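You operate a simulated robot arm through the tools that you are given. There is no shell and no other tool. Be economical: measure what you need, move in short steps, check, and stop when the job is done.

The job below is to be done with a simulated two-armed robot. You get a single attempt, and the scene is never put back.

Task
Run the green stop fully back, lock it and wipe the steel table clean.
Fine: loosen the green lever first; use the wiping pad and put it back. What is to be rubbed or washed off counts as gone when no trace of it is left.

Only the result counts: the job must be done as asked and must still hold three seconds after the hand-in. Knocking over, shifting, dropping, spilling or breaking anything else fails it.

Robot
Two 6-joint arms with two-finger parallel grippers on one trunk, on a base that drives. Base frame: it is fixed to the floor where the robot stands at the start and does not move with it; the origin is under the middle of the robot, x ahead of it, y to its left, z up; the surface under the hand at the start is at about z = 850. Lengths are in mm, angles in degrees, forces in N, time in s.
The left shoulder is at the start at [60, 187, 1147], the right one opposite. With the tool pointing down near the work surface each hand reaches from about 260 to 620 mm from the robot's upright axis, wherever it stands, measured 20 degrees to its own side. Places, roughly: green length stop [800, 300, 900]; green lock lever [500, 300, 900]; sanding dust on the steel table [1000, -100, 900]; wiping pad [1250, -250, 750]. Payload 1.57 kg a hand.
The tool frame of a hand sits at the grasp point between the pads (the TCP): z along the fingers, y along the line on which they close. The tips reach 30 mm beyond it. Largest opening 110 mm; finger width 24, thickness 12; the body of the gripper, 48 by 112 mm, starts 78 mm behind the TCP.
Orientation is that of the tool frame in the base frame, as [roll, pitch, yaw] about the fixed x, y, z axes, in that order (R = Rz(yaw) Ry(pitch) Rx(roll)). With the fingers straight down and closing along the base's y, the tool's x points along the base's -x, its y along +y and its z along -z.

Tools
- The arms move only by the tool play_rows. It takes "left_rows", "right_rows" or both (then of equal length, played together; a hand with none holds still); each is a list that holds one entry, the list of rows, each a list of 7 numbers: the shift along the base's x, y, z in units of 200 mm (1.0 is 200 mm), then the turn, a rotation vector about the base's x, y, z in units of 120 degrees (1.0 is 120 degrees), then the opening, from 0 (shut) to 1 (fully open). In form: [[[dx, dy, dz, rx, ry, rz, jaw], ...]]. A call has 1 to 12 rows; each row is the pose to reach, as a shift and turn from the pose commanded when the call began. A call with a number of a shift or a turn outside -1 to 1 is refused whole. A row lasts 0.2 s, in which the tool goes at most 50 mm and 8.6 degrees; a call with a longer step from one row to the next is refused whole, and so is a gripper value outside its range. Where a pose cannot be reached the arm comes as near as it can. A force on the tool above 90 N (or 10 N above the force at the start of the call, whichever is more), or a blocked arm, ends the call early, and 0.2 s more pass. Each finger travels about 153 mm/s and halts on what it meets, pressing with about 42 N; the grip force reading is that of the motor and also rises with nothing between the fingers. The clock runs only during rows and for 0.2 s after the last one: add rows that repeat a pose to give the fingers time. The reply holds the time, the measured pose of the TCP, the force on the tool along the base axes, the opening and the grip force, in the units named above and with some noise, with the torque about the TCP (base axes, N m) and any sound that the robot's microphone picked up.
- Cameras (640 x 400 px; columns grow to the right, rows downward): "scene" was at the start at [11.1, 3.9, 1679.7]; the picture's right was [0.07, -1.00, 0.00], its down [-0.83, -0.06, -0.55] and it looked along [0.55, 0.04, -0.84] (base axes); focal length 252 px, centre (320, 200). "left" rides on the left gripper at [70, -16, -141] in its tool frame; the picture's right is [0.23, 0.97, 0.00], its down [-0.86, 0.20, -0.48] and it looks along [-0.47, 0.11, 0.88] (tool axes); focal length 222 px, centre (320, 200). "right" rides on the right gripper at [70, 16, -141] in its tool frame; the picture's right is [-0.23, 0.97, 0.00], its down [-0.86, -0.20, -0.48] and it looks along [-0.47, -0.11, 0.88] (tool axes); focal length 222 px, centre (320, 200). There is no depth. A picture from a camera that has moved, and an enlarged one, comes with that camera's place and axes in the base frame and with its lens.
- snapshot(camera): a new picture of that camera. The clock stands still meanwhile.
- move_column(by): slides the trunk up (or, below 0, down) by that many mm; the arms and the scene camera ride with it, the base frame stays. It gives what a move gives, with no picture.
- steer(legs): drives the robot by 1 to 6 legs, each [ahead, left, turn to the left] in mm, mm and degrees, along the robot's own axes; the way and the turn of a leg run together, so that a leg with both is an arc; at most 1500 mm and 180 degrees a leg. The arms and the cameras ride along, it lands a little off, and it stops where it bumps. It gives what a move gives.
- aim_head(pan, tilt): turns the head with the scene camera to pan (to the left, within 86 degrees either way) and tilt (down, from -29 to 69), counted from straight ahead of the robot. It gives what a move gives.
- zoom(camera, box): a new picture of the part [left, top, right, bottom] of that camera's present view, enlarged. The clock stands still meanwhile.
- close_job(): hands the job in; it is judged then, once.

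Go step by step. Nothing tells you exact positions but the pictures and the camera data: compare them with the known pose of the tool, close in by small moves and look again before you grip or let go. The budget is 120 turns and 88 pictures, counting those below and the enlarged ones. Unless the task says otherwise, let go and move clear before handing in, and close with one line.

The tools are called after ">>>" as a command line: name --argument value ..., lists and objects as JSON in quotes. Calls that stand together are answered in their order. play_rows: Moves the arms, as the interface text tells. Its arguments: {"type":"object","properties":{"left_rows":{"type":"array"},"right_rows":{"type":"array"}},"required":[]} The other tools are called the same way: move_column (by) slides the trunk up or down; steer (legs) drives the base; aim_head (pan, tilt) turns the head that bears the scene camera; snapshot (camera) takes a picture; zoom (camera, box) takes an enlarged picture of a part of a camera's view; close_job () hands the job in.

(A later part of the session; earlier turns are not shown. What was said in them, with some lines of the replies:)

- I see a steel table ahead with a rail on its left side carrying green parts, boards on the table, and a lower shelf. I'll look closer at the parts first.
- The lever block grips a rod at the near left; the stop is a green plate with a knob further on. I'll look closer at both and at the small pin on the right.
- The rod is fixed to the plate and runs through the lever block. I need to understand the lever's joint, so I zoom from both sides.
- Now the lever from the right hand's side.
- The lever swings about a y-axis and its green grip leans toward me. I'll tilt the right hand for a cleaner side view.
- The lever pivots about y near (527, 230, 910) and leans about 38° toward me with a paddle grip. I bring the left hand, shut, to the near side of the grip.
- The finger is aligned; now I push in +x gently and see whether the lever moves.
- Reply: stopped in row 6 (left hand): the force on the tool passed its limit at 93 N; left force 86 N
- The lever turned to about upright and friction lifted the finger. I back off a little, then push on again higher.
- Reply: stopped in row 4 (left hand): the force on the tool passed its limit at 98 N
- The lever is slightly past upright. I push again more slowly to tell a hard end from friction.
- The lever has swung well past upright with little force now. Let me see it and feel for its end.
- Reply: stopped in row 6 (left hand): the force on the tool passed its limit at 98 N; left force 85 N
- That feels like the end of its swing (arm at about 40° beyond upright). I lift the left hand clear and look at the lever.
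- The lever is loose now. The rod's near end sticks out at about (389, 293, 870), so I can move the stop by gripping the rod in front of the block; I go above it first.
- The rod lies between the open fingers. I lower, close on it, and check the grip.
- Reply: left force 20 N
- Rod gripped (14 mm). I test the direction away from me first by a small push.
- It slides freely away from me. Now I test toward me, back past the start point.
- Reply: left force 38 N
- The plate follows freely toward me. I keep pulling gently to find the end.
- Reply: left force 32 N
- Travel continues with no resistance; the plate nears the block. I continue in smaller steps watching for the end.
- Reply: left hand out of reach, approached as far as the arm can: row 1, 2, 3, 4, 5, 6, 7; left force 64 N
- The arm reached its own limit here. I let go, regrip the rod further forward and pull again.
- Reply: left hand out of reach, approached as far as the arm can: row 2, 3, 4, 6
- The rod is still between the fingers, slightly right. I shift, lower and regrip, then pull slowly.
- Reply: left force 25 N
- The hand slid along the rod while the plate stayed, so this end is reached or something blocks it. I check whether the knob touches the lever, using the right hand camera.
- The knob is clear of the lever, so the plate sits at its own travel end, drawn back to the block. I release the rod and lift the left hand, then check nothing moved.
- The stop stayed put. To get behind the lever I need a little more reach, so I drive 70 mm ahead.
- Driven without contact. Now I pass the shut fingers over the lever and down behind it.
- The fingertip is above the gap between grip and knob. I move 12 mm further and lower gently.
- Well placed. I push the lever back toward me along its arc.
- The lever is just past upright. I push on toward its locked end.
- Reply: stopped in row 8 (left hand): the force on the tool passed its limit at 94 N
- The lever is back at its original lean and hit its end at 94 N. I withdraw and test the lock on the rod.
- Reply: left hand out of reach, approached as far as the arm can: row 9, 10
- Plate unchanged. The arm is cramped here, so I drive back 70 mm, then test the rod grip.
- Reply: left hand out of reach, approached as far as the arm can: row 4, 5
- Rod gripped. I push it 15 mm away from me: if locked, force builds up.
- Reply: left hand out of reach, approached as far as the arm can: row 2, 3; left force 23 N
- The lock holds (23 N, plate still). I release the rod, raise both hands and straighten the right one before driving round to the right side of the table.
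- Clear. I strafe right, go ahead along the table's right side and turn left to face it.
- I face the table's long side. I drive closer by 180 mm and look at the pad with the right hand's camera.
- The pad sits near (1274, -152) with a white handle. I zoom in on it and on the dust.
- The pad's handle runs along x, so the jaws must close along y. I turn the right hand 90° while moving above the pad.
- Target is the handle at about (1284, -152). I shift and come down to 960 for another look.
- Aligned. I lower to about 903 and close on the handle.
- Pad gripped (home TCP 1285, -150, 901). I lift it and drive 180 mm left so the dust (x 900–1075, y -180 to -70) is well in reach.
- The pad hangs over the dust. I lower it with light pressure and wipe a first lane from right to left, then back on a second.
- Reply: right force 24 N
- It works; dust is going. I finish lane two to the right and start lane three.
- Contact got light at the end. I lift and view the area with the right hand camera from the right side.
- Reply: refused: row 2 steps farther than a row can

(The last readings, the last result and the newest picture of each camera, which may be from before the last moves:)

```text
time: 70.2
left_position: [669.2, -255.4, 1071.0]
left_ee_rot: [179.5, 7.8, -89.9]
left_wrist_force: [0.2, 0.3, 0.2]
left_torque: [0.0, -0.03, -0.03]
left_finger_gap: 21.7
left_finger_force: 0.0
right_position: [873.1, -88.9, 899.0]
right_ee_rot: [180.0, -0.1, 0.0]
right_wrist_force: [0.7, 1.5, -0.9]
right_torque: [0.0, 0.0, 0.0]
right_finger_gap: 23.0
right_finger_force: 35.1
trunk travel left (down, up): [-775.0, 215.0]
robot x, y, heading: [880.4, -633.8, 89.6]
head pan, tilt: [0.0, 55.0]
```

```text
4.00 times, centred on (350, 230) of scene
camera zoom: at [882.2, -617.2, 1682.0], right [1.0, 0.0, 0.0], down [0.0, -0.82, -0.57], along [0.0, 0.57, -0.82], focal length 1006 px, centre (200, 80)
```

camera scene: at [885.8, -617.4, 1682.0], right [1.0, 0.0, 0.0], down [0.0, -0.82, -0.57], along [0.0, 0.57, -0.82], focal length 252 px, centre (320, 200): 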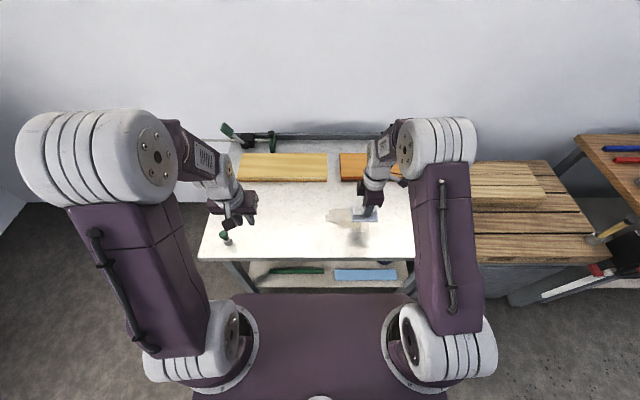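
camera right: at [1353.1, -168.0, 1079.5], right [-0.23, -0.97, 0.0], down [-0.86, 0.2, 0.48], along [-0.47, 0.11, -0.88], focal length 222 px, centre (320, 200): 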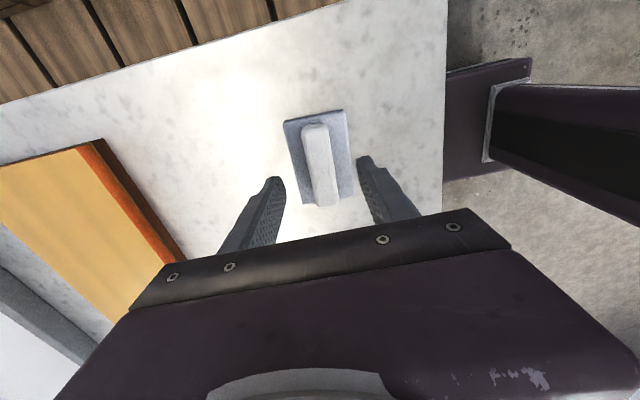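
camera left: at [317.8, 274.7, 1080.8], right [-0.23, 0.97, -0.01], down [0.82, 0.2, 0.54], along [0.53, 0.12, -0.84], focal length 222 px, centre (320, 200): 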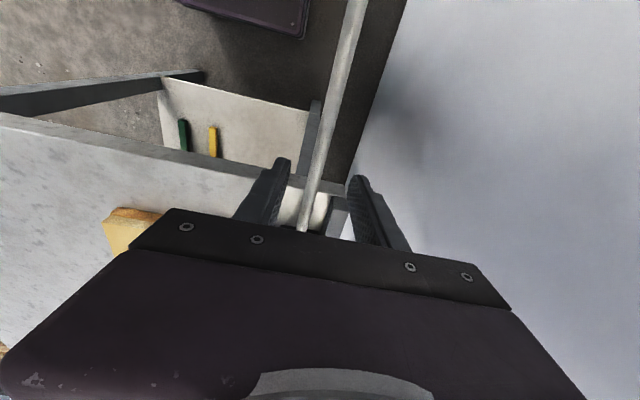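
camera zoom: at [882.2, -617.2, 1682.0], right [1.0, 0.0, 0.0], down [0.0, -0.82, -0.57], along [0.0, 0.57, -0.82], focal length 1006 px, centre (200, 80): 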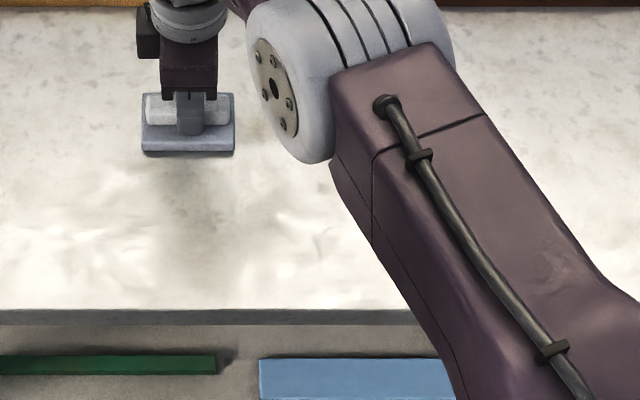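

Some tint may remain under lane three. I do a second pass with a bit more pressure, working back to the right.

>>> play_rows --right_rows '[[[0, 0, -0.035, 0, 0, 0, 0], [0.2, 0, -0.035, 0, 0, 0, 0], [0.4, 0, -0.035, 0, 0, 0, 0], [0.6, 0, -0.035, 0, 0, 0, 0], [0.8, 0, -0.035, 0, 0, 0, 0], [1.0, 0, -0.035, 0, 0, 0, 0], [1.0, 0.15, -0.035, 0, 0, 0, 0], [0.8, 0.15, -0.035, 0, 0, 0, 0], [0.6, 0.15, -0.035, 0, 0, 0, 0], [0.4, 0.15, -0.035, 0, 0, 0, 0], [0.2, 0.15, -0.035, 0, 0, 0, 0], [0.0, 0.15, -0.035, 0, 0, 0, 0]]]'

>>> play_rows --right_rows '[[[0, -0.2, 0, 0, 0, 0, 0], [0, -0.3, 0, 0, 0, 0, 0], [0.2, -0.3, 0, 0, 0, 0, 0], [0.4, -0.3, 0, 0, 0, 0, 0], [0.6, -0.3, 0, 0, 0, 0, 0], [0.8, -0.3, 0, 0, 0, 0, 0], [1.0, -0.3, 0, 0, 0, 0, 0], [1.0, -0.5, 0, 0, 0, 0, 0], [0.8, -0.5, 0, 0, 0, 0, 0], [0.6, -0.5, 0, 0, 0, 0, 0], [0.4, -0.5, 0, 0, 0, 0, 0], [0.2, -0.5, 0, 0, 0, 0, 0]]]'

>>> play_rows --right_rows '[[[-0.1, 0, 0.1, 0, 0, 0, 0], [-0.1, 0, 0.3, 0, 0, 0, 0], [0.1, 0, 0.4, 0, 0, 0, 0], [0.3, 0, 0.45, 0, 0, 0, 0], [0.5, 0, 0.5, 0, 0, 0, 0], [0.7, 0, 0.5, 0, 0, 0, 0], [0.9, 0, 0.5, 0, 0, 0, 0], [0.9, 0, 0.5, 0, 0, 0, 0]]]'

>>> zoom --camera "right" --box '[160, 0, 480, 200]'

>>> zoom --camera "scene" --box '[270, 180, 430, 280]'

```text
time: 72.8
left_position: [669.8, -257.8, 1073.6]
left_ee_rot: [179.5, 8.1, -89.9]
left_wrist_force: [-0.5, 0.3, 0.0]
left_torque: [0.01, 0.06, -0.01]
left_finger_gap: 21.9
left_finger_force: 0.1
right_position: [884.4, -73.9, 894.7]
right_ee_rot: [-179.3, 0.1, 0.0]
right_wrist_force: [12.1, 9.6, 40.8]
right_torque: [-0.42, -0.86, 0.19]
right_finger_gap: 23.2
right_finger_force: 35.3
right hand out of reach, approached as far as the arm can: row 11, 12
trunk travel left (down, up): [-775.0, 215.0]
robot x, y, heading: [881.2, -629.5, 90.0]
head pan, tilt: [0.0, 55.0]
```

```text
time: 73.7
left_position: [667.2, -262.0, 1074.1]
left_ee_rot: [179.4, 8.2, -89.6]
left_wrist_force: [-0.2, 0.1, 0.2]
left_torque: [-0.04, 0.01, 0.02]
left_finger_gap: 22.1
left_finger_force: 0.1
right_position: [880.0, -74.4, 896.3]
right_ee_rot: [-178.8, 1.8, 0.5]
right_wrist_force: [-13.3, -18.3, 50.7]
right_torque: [-1.75, -1.44, -0.97]
right_finger_gap: 23.1
right_finger_force: 35.1
right hand out of reach, approached as far as the arm can: row 1, 2, 3, 4
trunk travel left (down, up): [-775.0, 215.0]
robot x, y, heading: [882.6, -629.5, 90.2]
head pan, tilt: [0.0, 55.0]
stopped in row 4 (right hand): the force on the tool passed its limit at 98 N (the readings are from after the stop); the commanded pose is now the measured one
```

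```text
time: 75.5
left_position: [666.0, -255.4, 1072.0]
left_ee_rot: [179.5, 7.9, -89.6]
left_wrist_force: [-0.1, -0.2, 0.1]
left_torque: [0.02, 0.0, 0.04]
left_finger_gap: 22.1
left_finger_force: 0.0
right_position: [1065.7, -70.8, 986.9]
right_ee_rot: [-179.3, 1.2, 0.5]
right_wrist_force: [0.1, -0.3, -0.7]
right_torque: [0.0, -0.02, 0.02]
right_finger_gap: 22.9
right_finger_force: 35.2
right hand out of reach, approached as far as the arm can: row 3, 4, 5
trunk travel left (down, up): [-775.0, 215.0]
robot x, y, heading: [883.8, -630.0, 90.3]
head pan, tilt: [0.0, 55.0]
```

```text
2.00 times, centred on (320, 100) of right
camera zoom: at [1137.5, -89.3, 1126.2], right [-0.22, -0.98, -0.01], down [-0.85, 0.19, 0.5], along [-0.49, 0.12, -0.87], focal length 444 px, centre (320, 400)
```

zoom: 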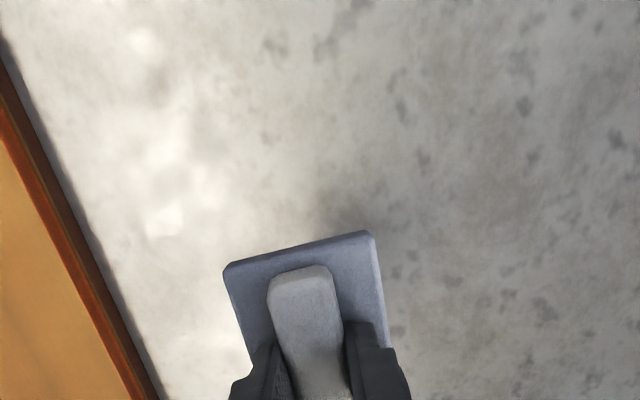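

```text
4.00 times, centred on (350, 230) of scene
camera zoom: at [880.5, -618.0, 1682.0], right [1.0, 0.0, 0.0], down [0.0, -0.82, -0.57], along [0.0, 0.57, -0.82], focal length 1006 px, centre (200, 80)
```

zoom: 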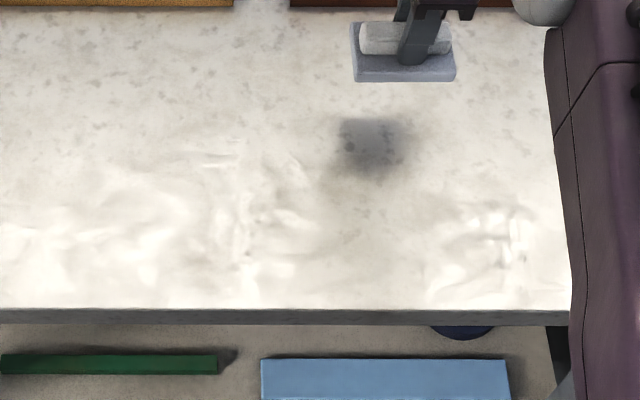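

It looks nearly clean; the dark spot is the pad's shadow. One more pass over the middle and near lanes to leave no trace.

>>> play_rows --right_rows '[[[0.1, -0.1, -0.1, 0, -0.01, 0, 0], [0.15, -0.195, -0.3, 0, -0.01, 0, 0], [0.15, -0.195, -0.43, 0, -0.01, 0, 0], [0.15, -0.195, -0.455, 0, -0.01, 0, 0], [0, -0.195, -0.455, 0, -0.01, 0, 0], [-0.2, -0.195, -0.455, 0, -0.01, 0, 0], [-0.4, -0.195, -0.455, 0, -0.01, 0, 0], [-0.6, -0.195, -0.455, 0, -0.01, 0, 0], [-0.8, -0.195, -0.455, 0, -0.01, 0, 0], [-0.85, -0.3, -0.455, 0, -0.01, 0, 0], [-0.85, -0.42, -0.455, 0, -0.01, 0, 0], [-0.68, -0.42, -0.455, 0, -0.01, 0, 0]]]'

>>> play_rows --right_rows '[[[0.2, 0, 0, 0, 0, 0, 0], [0.4, 0, 0, 0, 0, 0, 0], [0.6, 0, 0, 0, 0, 0, 0], [0.8, 0, 0, 0, 0, 0, 0], [0.85, -0.15, 0, 0, 0, 0, 0], [0.65, -0.15, 0, 0, 0, 0, 0], [0.45, -0.15, 0, 0, 0, 0, 0], [0.25, -0.15, 0, 0, 0, 0, 0], [0.05, -0.15, 0, 0, 0, 0, 0], [-0.1, -0.15, 0, 0, 0, 0, 0]]]'

```text
time: 78.1
left_position: [668.5, -255.6, 1073.4]
left_ee_rot: [179.5, 7.9, -89.6]
left_wrist_force: [-0.2, -0.3, -0.8]
left_torque: [-0.04, 0.02, 0.03]
left_finger_gap: 22.1
left_finger_force: 0.0
right_position: [929.8, -154.9, 897.3]
right_ee_rot: [-179.4, 0.3, 0.5]
right_wrist_force: [-0.1, 0.0, -0.4]
right_torque: [-0.01, 0.05, 0.01]
right_finger_gap: 23.0
right_finger_force: 35.1
trunk travel left (down, up): [-775.0, 215.0]
robot x, y, heading: [880.8, -632.6, 90.5]
head pan, tilt: [0.0, 55.0]
```

```text
time: 80.3
left_position: [666.6, -255.7, 1073.4]
left_ee_rot: [179.5, 8.0, -89.7]
left_wrist_force: [-0.8, -0.7, -0.4]
left_torque: [0.03, -0.01, 0.02]
left_finger_gap: 22.2
left_finger_force: 0.0
right_position: [909.1, -185.3, 897.3]
right_ee_rot: [-179.3, 0.1, 0.4]
right_wrist_force: [-0.8, 1.0, 0.4]
right_torque: [-0.04, 0.08, -0.04]
right_finger_gap: 22.8
right_finger_force: 35.1
trunk travel left (down, up): [-775.0, 215.0]
robot x, y, heading: [882.3, -631.8, 90.2]
head pan, tilt: [0.0, 55.0]
```

There is no contact force, so the pad has shifted up a few mm in the grip. I lower until it presses again and repeat the near lanes going right.

>>> play_rows --right_rows '[[[0, 0, -0.02, 0, 0, 0, 0], [0, 0, -0.035, 0, 0, 0, 0], [0.15, 0, -0.035, 0, 0, 0, 0], [0.35, 0, -0.035, 0, 0, 0, 0], [0.55, 0, -0.035, 0, 0, 0, 0], [0.75, 0, -0.035, 0, 0, 0, 0], [0.95, 0, -0.035, 0, 0, 0, 0], [0.95, 0.2, -0.035, 0, 0, 0, 0], [0.75, 0.2, -0.035, 0, 0, 0, 0], [0.55, 0.2, -0.035, 0, 0, 0, 0], [0.35, 0.2, -0.035, 0, 0, 0, 0], [0.15, 0.2, -0.035, 0, 0, 0, 0]]]'

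>>> play_rows --right_rows '[[[-0.1, 0, 0, 0, 0, 0, 0], [-0.1, 0.2, 0, 0, 0, 0, 0], [0.1, 0.2, 0, 0, 0, 0, 0], [0.3, 0.2, 0, 0, 0, 0, 0], [0.5, 0.2, 0, 0, 0, 0, 0], [0.7, 0.2, 0, 0, 0, 0, 0], [0.85, 0.2, 0, 0, 0, 0, 0], [0.85, 0.35, 0, 0, 0, 0, 0], [0.65, 0.35, 0, 0, 0, 0, 0], [0.45, 0.35, 0, 0, 0, 0, 0], [0.25, 0.35, 0, 0, 0, 0, 0], [0.08, 0.35, 0, 0, 0, 0, 0]]]'

```text
time: 82.9
left_position: [670.4, -262.8, 1075.4]
left_ee_rot: [179.3, 8.3, -89.8]
left_wrist_force: [-0.9, 0.4, 0.1]
left_torque: [-0.01, 0.0, 0.0]
left_finger_gap: 22.2
left_finger_force: 0.1
right_position: [942.0, -145.8, 896.1]
right_ee_rot: [-178.7, 0.2, 0.5]
right_wrist_force: [28.8, -2.2, 66.6]
right_torque: [-1.43, -0.89, 0.69]
right_finger_gap: 23.2
right_finger_force: 35.1
trunk travel left (down, up): [-775.0, 215.0]
robot x, y, heading: [881.2, -629.6, 90.4]
head pan, tilt: [0.0, 55.0]
```

```text
time: 85.5
left_position: [668.6, -259.0, 1075.2]
left_ee_rot: [179.4, 8.2, -89.7]
left_wrist_force: [0.1, 0.6, -0.8]
left_torque: [-0.03, -0.05, 0.01]
left_finger_gap: 22.2
left_finger_force: 0.0
right_position: [954.1, -77.1, 895.2]
right_ee_rot: [-178.9, 0.2, 0.5]
right_wrist_force: [20.7, 1.4, 44.1]
right_torque: [-1.17, -0.75, 0.61]
right_finger_gap: 23.1
right_finger_force: 35.3
trunk travel left (down, up): [-775.0, 215.0]
robot x, y, heading: [881.5, -631.2, 90.2]
head pan, tilt: [0.0, 55.0]
```

Firm contact throughout. I lift the pad, drive back 180 mm right and inspect the surface.

>>> play_rows --right_rows '[[[0, 0, 0.15, 0, 0, 0, 0], [0, 0, 0.35, 0, 0, 0, 0], [0.2, -0.05, 0.45, 0, 0, 0, 0], [0.4, -0.15, 0.45, 0, 0, 0, 0], [0.6, -0.25, 0.45, 0, 0, 0, 0], [0.8, -0.35, 0.45, 0, 0, 0, 0], [0.8, -0.35, 0.45, 0, 0, 0, 0]]]'

>>> steer --legs '[[0, -180, 0]]'

>>> zoom --camera "scene" --box '[240, 180, 400, 280]'

>>> zoom --camera "scene" --box '[270, 195, 334, 235]'

```text
time: 87.1
left_position: [666.7, -255.4, 1071.6]
left_ee_rot: [179.5, 7.9, -89.7]
left_wrist_force: [-0.5, -0.1, 0.0]
left_torque: [-0.01, -0.01, 0.01]
left_finger_gap: 22.2
left_finger_force: 0.0
right_position: [1112.8, -142.6, 982.2]
right_ee_rot: [-179.3, 0.1, 0.5]
right_wrist_force: [0.2, -0.2, -0.3]
right_torque: [-0.02, -0.03, 0.01]
right_finger_gap: 23.2
right_finger_force: 35.2
trunk travel left (down, up): [-775.0, 215.0]
robot x, y, heading: [879.5, -624.0, 90.4]
head pan, tilt: [0.0, 55.0]
```

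```text
time: 88.6
left_position: [846.5, -254.3, 1072.6]
left_ee_rot: [179.6, 8.0, -89.9]
left_wrist_force: [-0.4, 0.9, -0.2]
left_torque: [0.01, -0.01, -0.01]
left_finger_gap: 22.0
left_finger_force: 0.0
right_position: [1295.1, -143.5, 982.3]
right_ee_rot: [-179.4, 0.0, 0.2]
right_wrist_force: [-0.7, -0.7, 0.2]
right_torque: [0.0, -0.03, -0.02]
right_finger_gap: 22.6
right_finger_force: 35.5
trunk travel left (down, up): [-775.0, 215.0]
robot x, y, heading: [1063.4, -626.2, 89.8]
head pan, tilt: [0.0, 55.0]
```

```text
4.00 times, centred on (320, 230) of scene
camera zoom: at [1059.1, -617.5, 1682.0], right [1.0, 0.0, 0.0], down [0.0, -0.82, -0.57], along [0.0, 0.57, -0.82], focal length 1006 px, centre (320, 80)
```

zoom: 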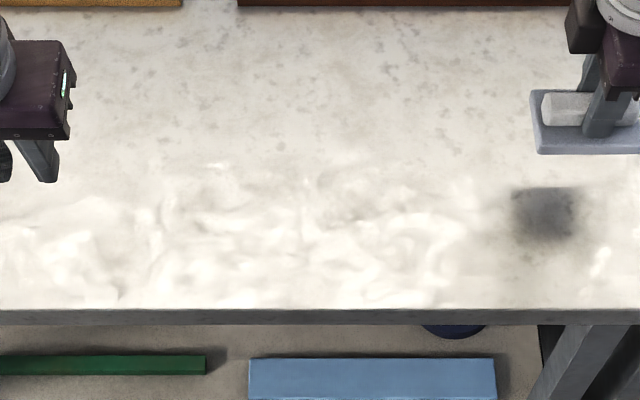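

```text
10.00 times, centred on (302, 215) of scene
camera zoom: at [1059.1, -617.5, 1682.0], right [1.0, 0.0, 0.0], down [0.0, -0.82, -0.57], along [0.0, 0.57, -0.82], focal length 2515 px, centre (500, 50)
```

zoom: 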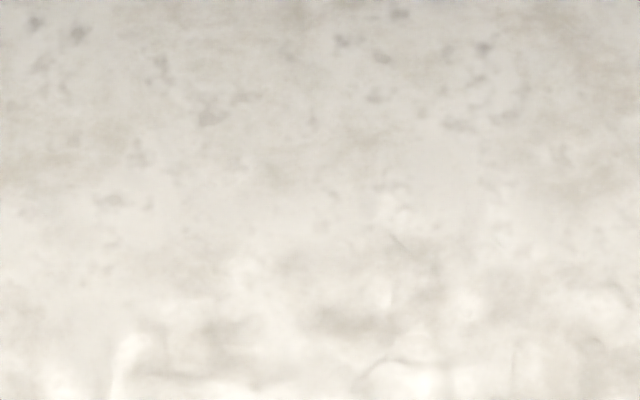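

The surface is clean. Now I put the pad back: move to (1285, -150), lower to contact.

>>> play_rows --right_rows '[[[-0.048, -0.032, -0.15, -0.005, 0, 0, 0], [-0.048, -0.032, -0.3, -0.005, 0, 0, 0], [-0.048, -0.032, -0.38, -0.005, 0, 0, 0], [-0.048, -0.032, -0.42, -0.005, 0, 0, 0], [-0.048, -0.032, -0.44, -0.005, 0, 0, 0], [-0.048, -0.032, -0.44, -0.005, 0, 0, 0]]]'

>>> zoom --camera "right" --box '[160, 60, 480, 260]'

>>> zoom --camera "scene" --box '[320, 170, 432, 240]'

```text
time: 90.0
left_position: [848.8, -255.9, 1072.6]
left_ee_rot: [179.5, 8.0, -90.0]
left_wrist_force: [0.0, -0.7, -0.6]
left_torque: [-0.01, 0.02, 0.0]
left_finger_gap: 21.7
left_finger_force: 0.0
right_position: [1286.0, -149.5, 896.6]
right_ee_rot: [-179.4, 0.0, 0.2]
right_wrist_force: [3.8, 2.6, 25.9]
right_torque: [-0.43, 0.12, 0.01]
right_finger_gap: 23.0
right_finger_force: 35.5
trunk travel left (down, up): [-775.0, 215.0]
robot x, y, heading: [1062.4, -627.1, 89.7]
head pan, tilt: [0.0, 55.0]
```

```text
2.00 times, centred on (320, 160) of right
camera zoom: at [1354.8, -168.2, 1036.6], right [-0.22, -0.97, -0.01], down [-0.86, 0.19, 0.48], along [-0.47, 0.11, -0.88], focal length 444 px, centre (320, 280)
```

zoom: 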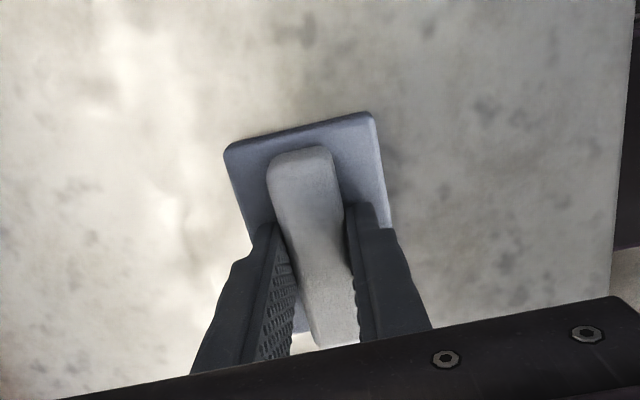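

```text
5.71 times, centred on (376, 205) of scene
camera zoom: at [1061.0, -620.6, 1682.4], right [1.0, 0.0, 0.0], down [0.0, -0.82, -0.58], along [0.0, 0.58, -0.82], focal length 1437 px, centre (0, 171)
```

zoom: 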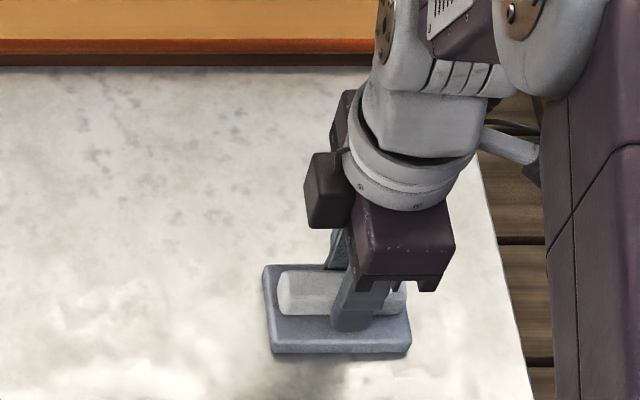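

The pad sits where it was (same pixels as before within a few mm). I open and lift away.

>>> play_rows --right_rows '[[[0, 0, 0.01, 0, 0, 0, 0.1], [0, 0, 0.01, 0, 0, 0, 0.35], [0, 0, 0.01, 0, 0, 0, 0.55], [0, 0, 0.2, 0, 0, 0, 0.55], [0, 0, 0.4, 0, 0, 0, 0.55], [0, -0.2, 0.6, 0, 0, 0, 0.55], [0, -0.4, 0.8, 0, 0, 0, 0.55], [0, -0.6, 0.9, 0, 0, 0, 0.55], [0, -0.6, 0.9, 0, 0, 0, 0.55]]]'

>>> snapshot --camera "scene"

>>> zoom --camera "scene" --box '[240, 170, 400, 270]'

>>> zoom --camera "scene" --box '[180, 120, 276, 180]'

```text
refused: row 6 steps farther than a row can; nothing moved
```

```text
18 pictures are left
camera scene: at [1061.0, -620.6, 1682.4], right [1.0, 0.0, 0.0], down [0.0, -0.82, -0.58], along [0.0, 0.58, -0.82], focal length 252 px, centre (320, 200)
```

scene: 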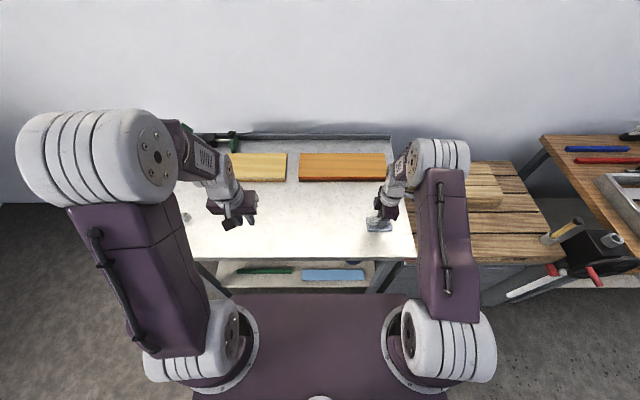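

```text
4.00 times, centred on (320, 220) of scene
camera zoom: at [1061.0, -620.6, 1682.4], right [1.0, 0.0, 0.0], down [0.0, -0.82, -0.58], along [0.0, 0.58, -0.82], focal length 1006 px, centre (320, 120)
```

zoom: 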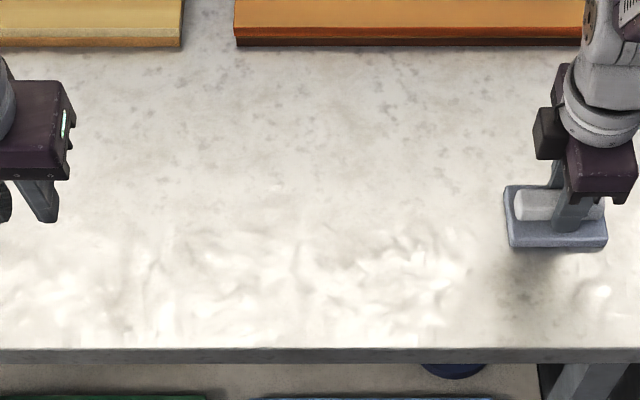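

```text
6.67 times, centred on (228, 150) of scene
camera zoom: at [1061.0, -620.6, 1682.4], right [1.0, 0.0, 0.0], down [0.0, -0.82, -0.58], along [0.0, 0.58, -0.82], focal length 1677 px, centre (933, 533)
```

zoom: 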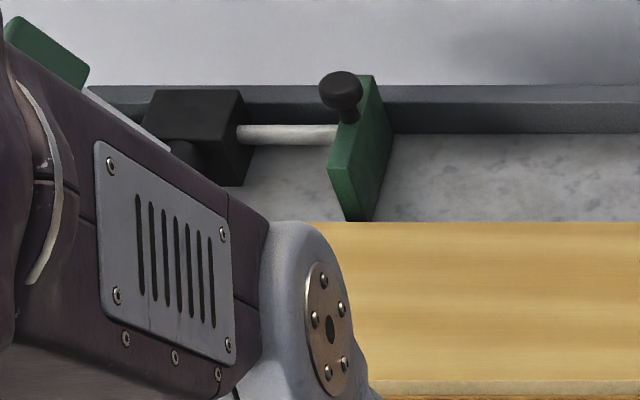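

Table is clean, the stop sits locked near its block. The release call was refused for step size, so I repeat it with shorter steps.

>>> play_rows --right_rows '[[[0, 0, 0.01, 0, 0, 0, 0.1], [0, 0, 0.01, 0, 0, 0, 0.35], [0, 0, 0.01, 0, 0, 0, 0.55], [0, 0, 0.15, 0, 0, 0, 0.55], [0, 0, 0.35, 0, 0, 0, 0.55], [0, -0.1, 0.5, 0, 0, 0, 0.55], [0, -0.25, 0.6, 0, 0, 0, 0.55], [0, -0.45, 0.7, 0, 0, 0, 0.55], [0, -0.6, 0.75, 0, 0, 0, 0.55]]]'

>>> zoom --camera "scene" --box '[300, 170, 460, 270]'

>>> zoom --camera "right" --box '[0, 0, 640, 220]'

```text
time: 92.0
left_position: [849.4, -254.4, 1072.4]
left_ee_rot: [179.5, 7.9, -90.0]
left_wrist_force: [-0.2, -0.2, 1.2]
left_torque: [0.04, 0.02, 0.03]
left_finger_gap: 22.4
left_finger_force: 0.1
right_position: [1285.5, -273.0, 1040.4]
right_ee_rot: [-179.9, 0.2, 0.2]
right_wrist_force: [-0.6, 0.4, -0.5]
right_torque: [0.0, -0.01, 0.01]
right_finger_gap: 60.2
right_finger_force: 0.2
trunk travel left (down, up): [-775.0, 215.0]
robot x, y, heading: [1060.8, -630.2, 89.8]
head pan, tilt: [0.0, 55.0]
```

```text
4.00 times, centred on (380, 220) of scene
camera zoom: at [1062.4, -619.2, 1681.9], right [1.0, 0.0, 0.0], down [0.0, -0.82, -0.57], along [0.0, 0.57, -0.82], focal length 1006 px, centre (80, 120)
```

zoom: 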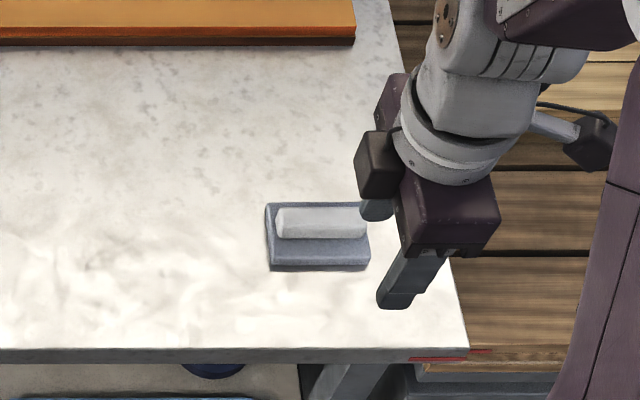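

```text
1.00 times, centred on (320, 110) of right (not enlarged: the box is as wide or as high as the picture)
camera zoom: at [1355.5, -290.4, 1180.5], right [-0.22, -0.97, 0.0], down [-0.85, 0.2, 0.48], along [-0.47, 0.11, -0.88], focal length 222 px, centre (320, 290)
```

zoom: 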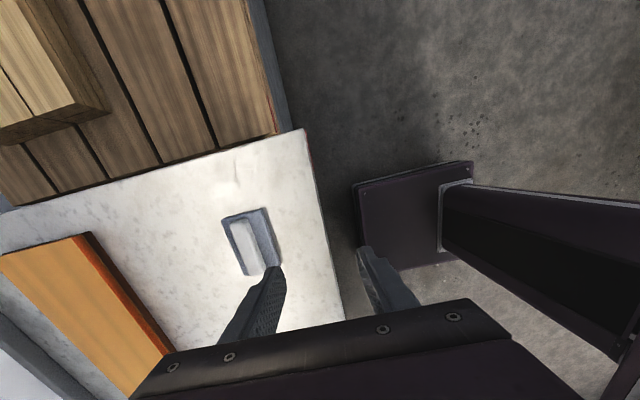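

The pad is back, the table shows no dust, the lever is in its locked position and the stop is at its back end; both hands are clear. I hand in.

>>> close_job

```text
The job is handed in.
```

I pulled the green stop back toward the lever block to its end and locked it. I then wiped the dust off the steel table, put the wiping pad back in its place, and handed the job in. I took "fully back" to mean toward the block, and did not find the far end of its travel.
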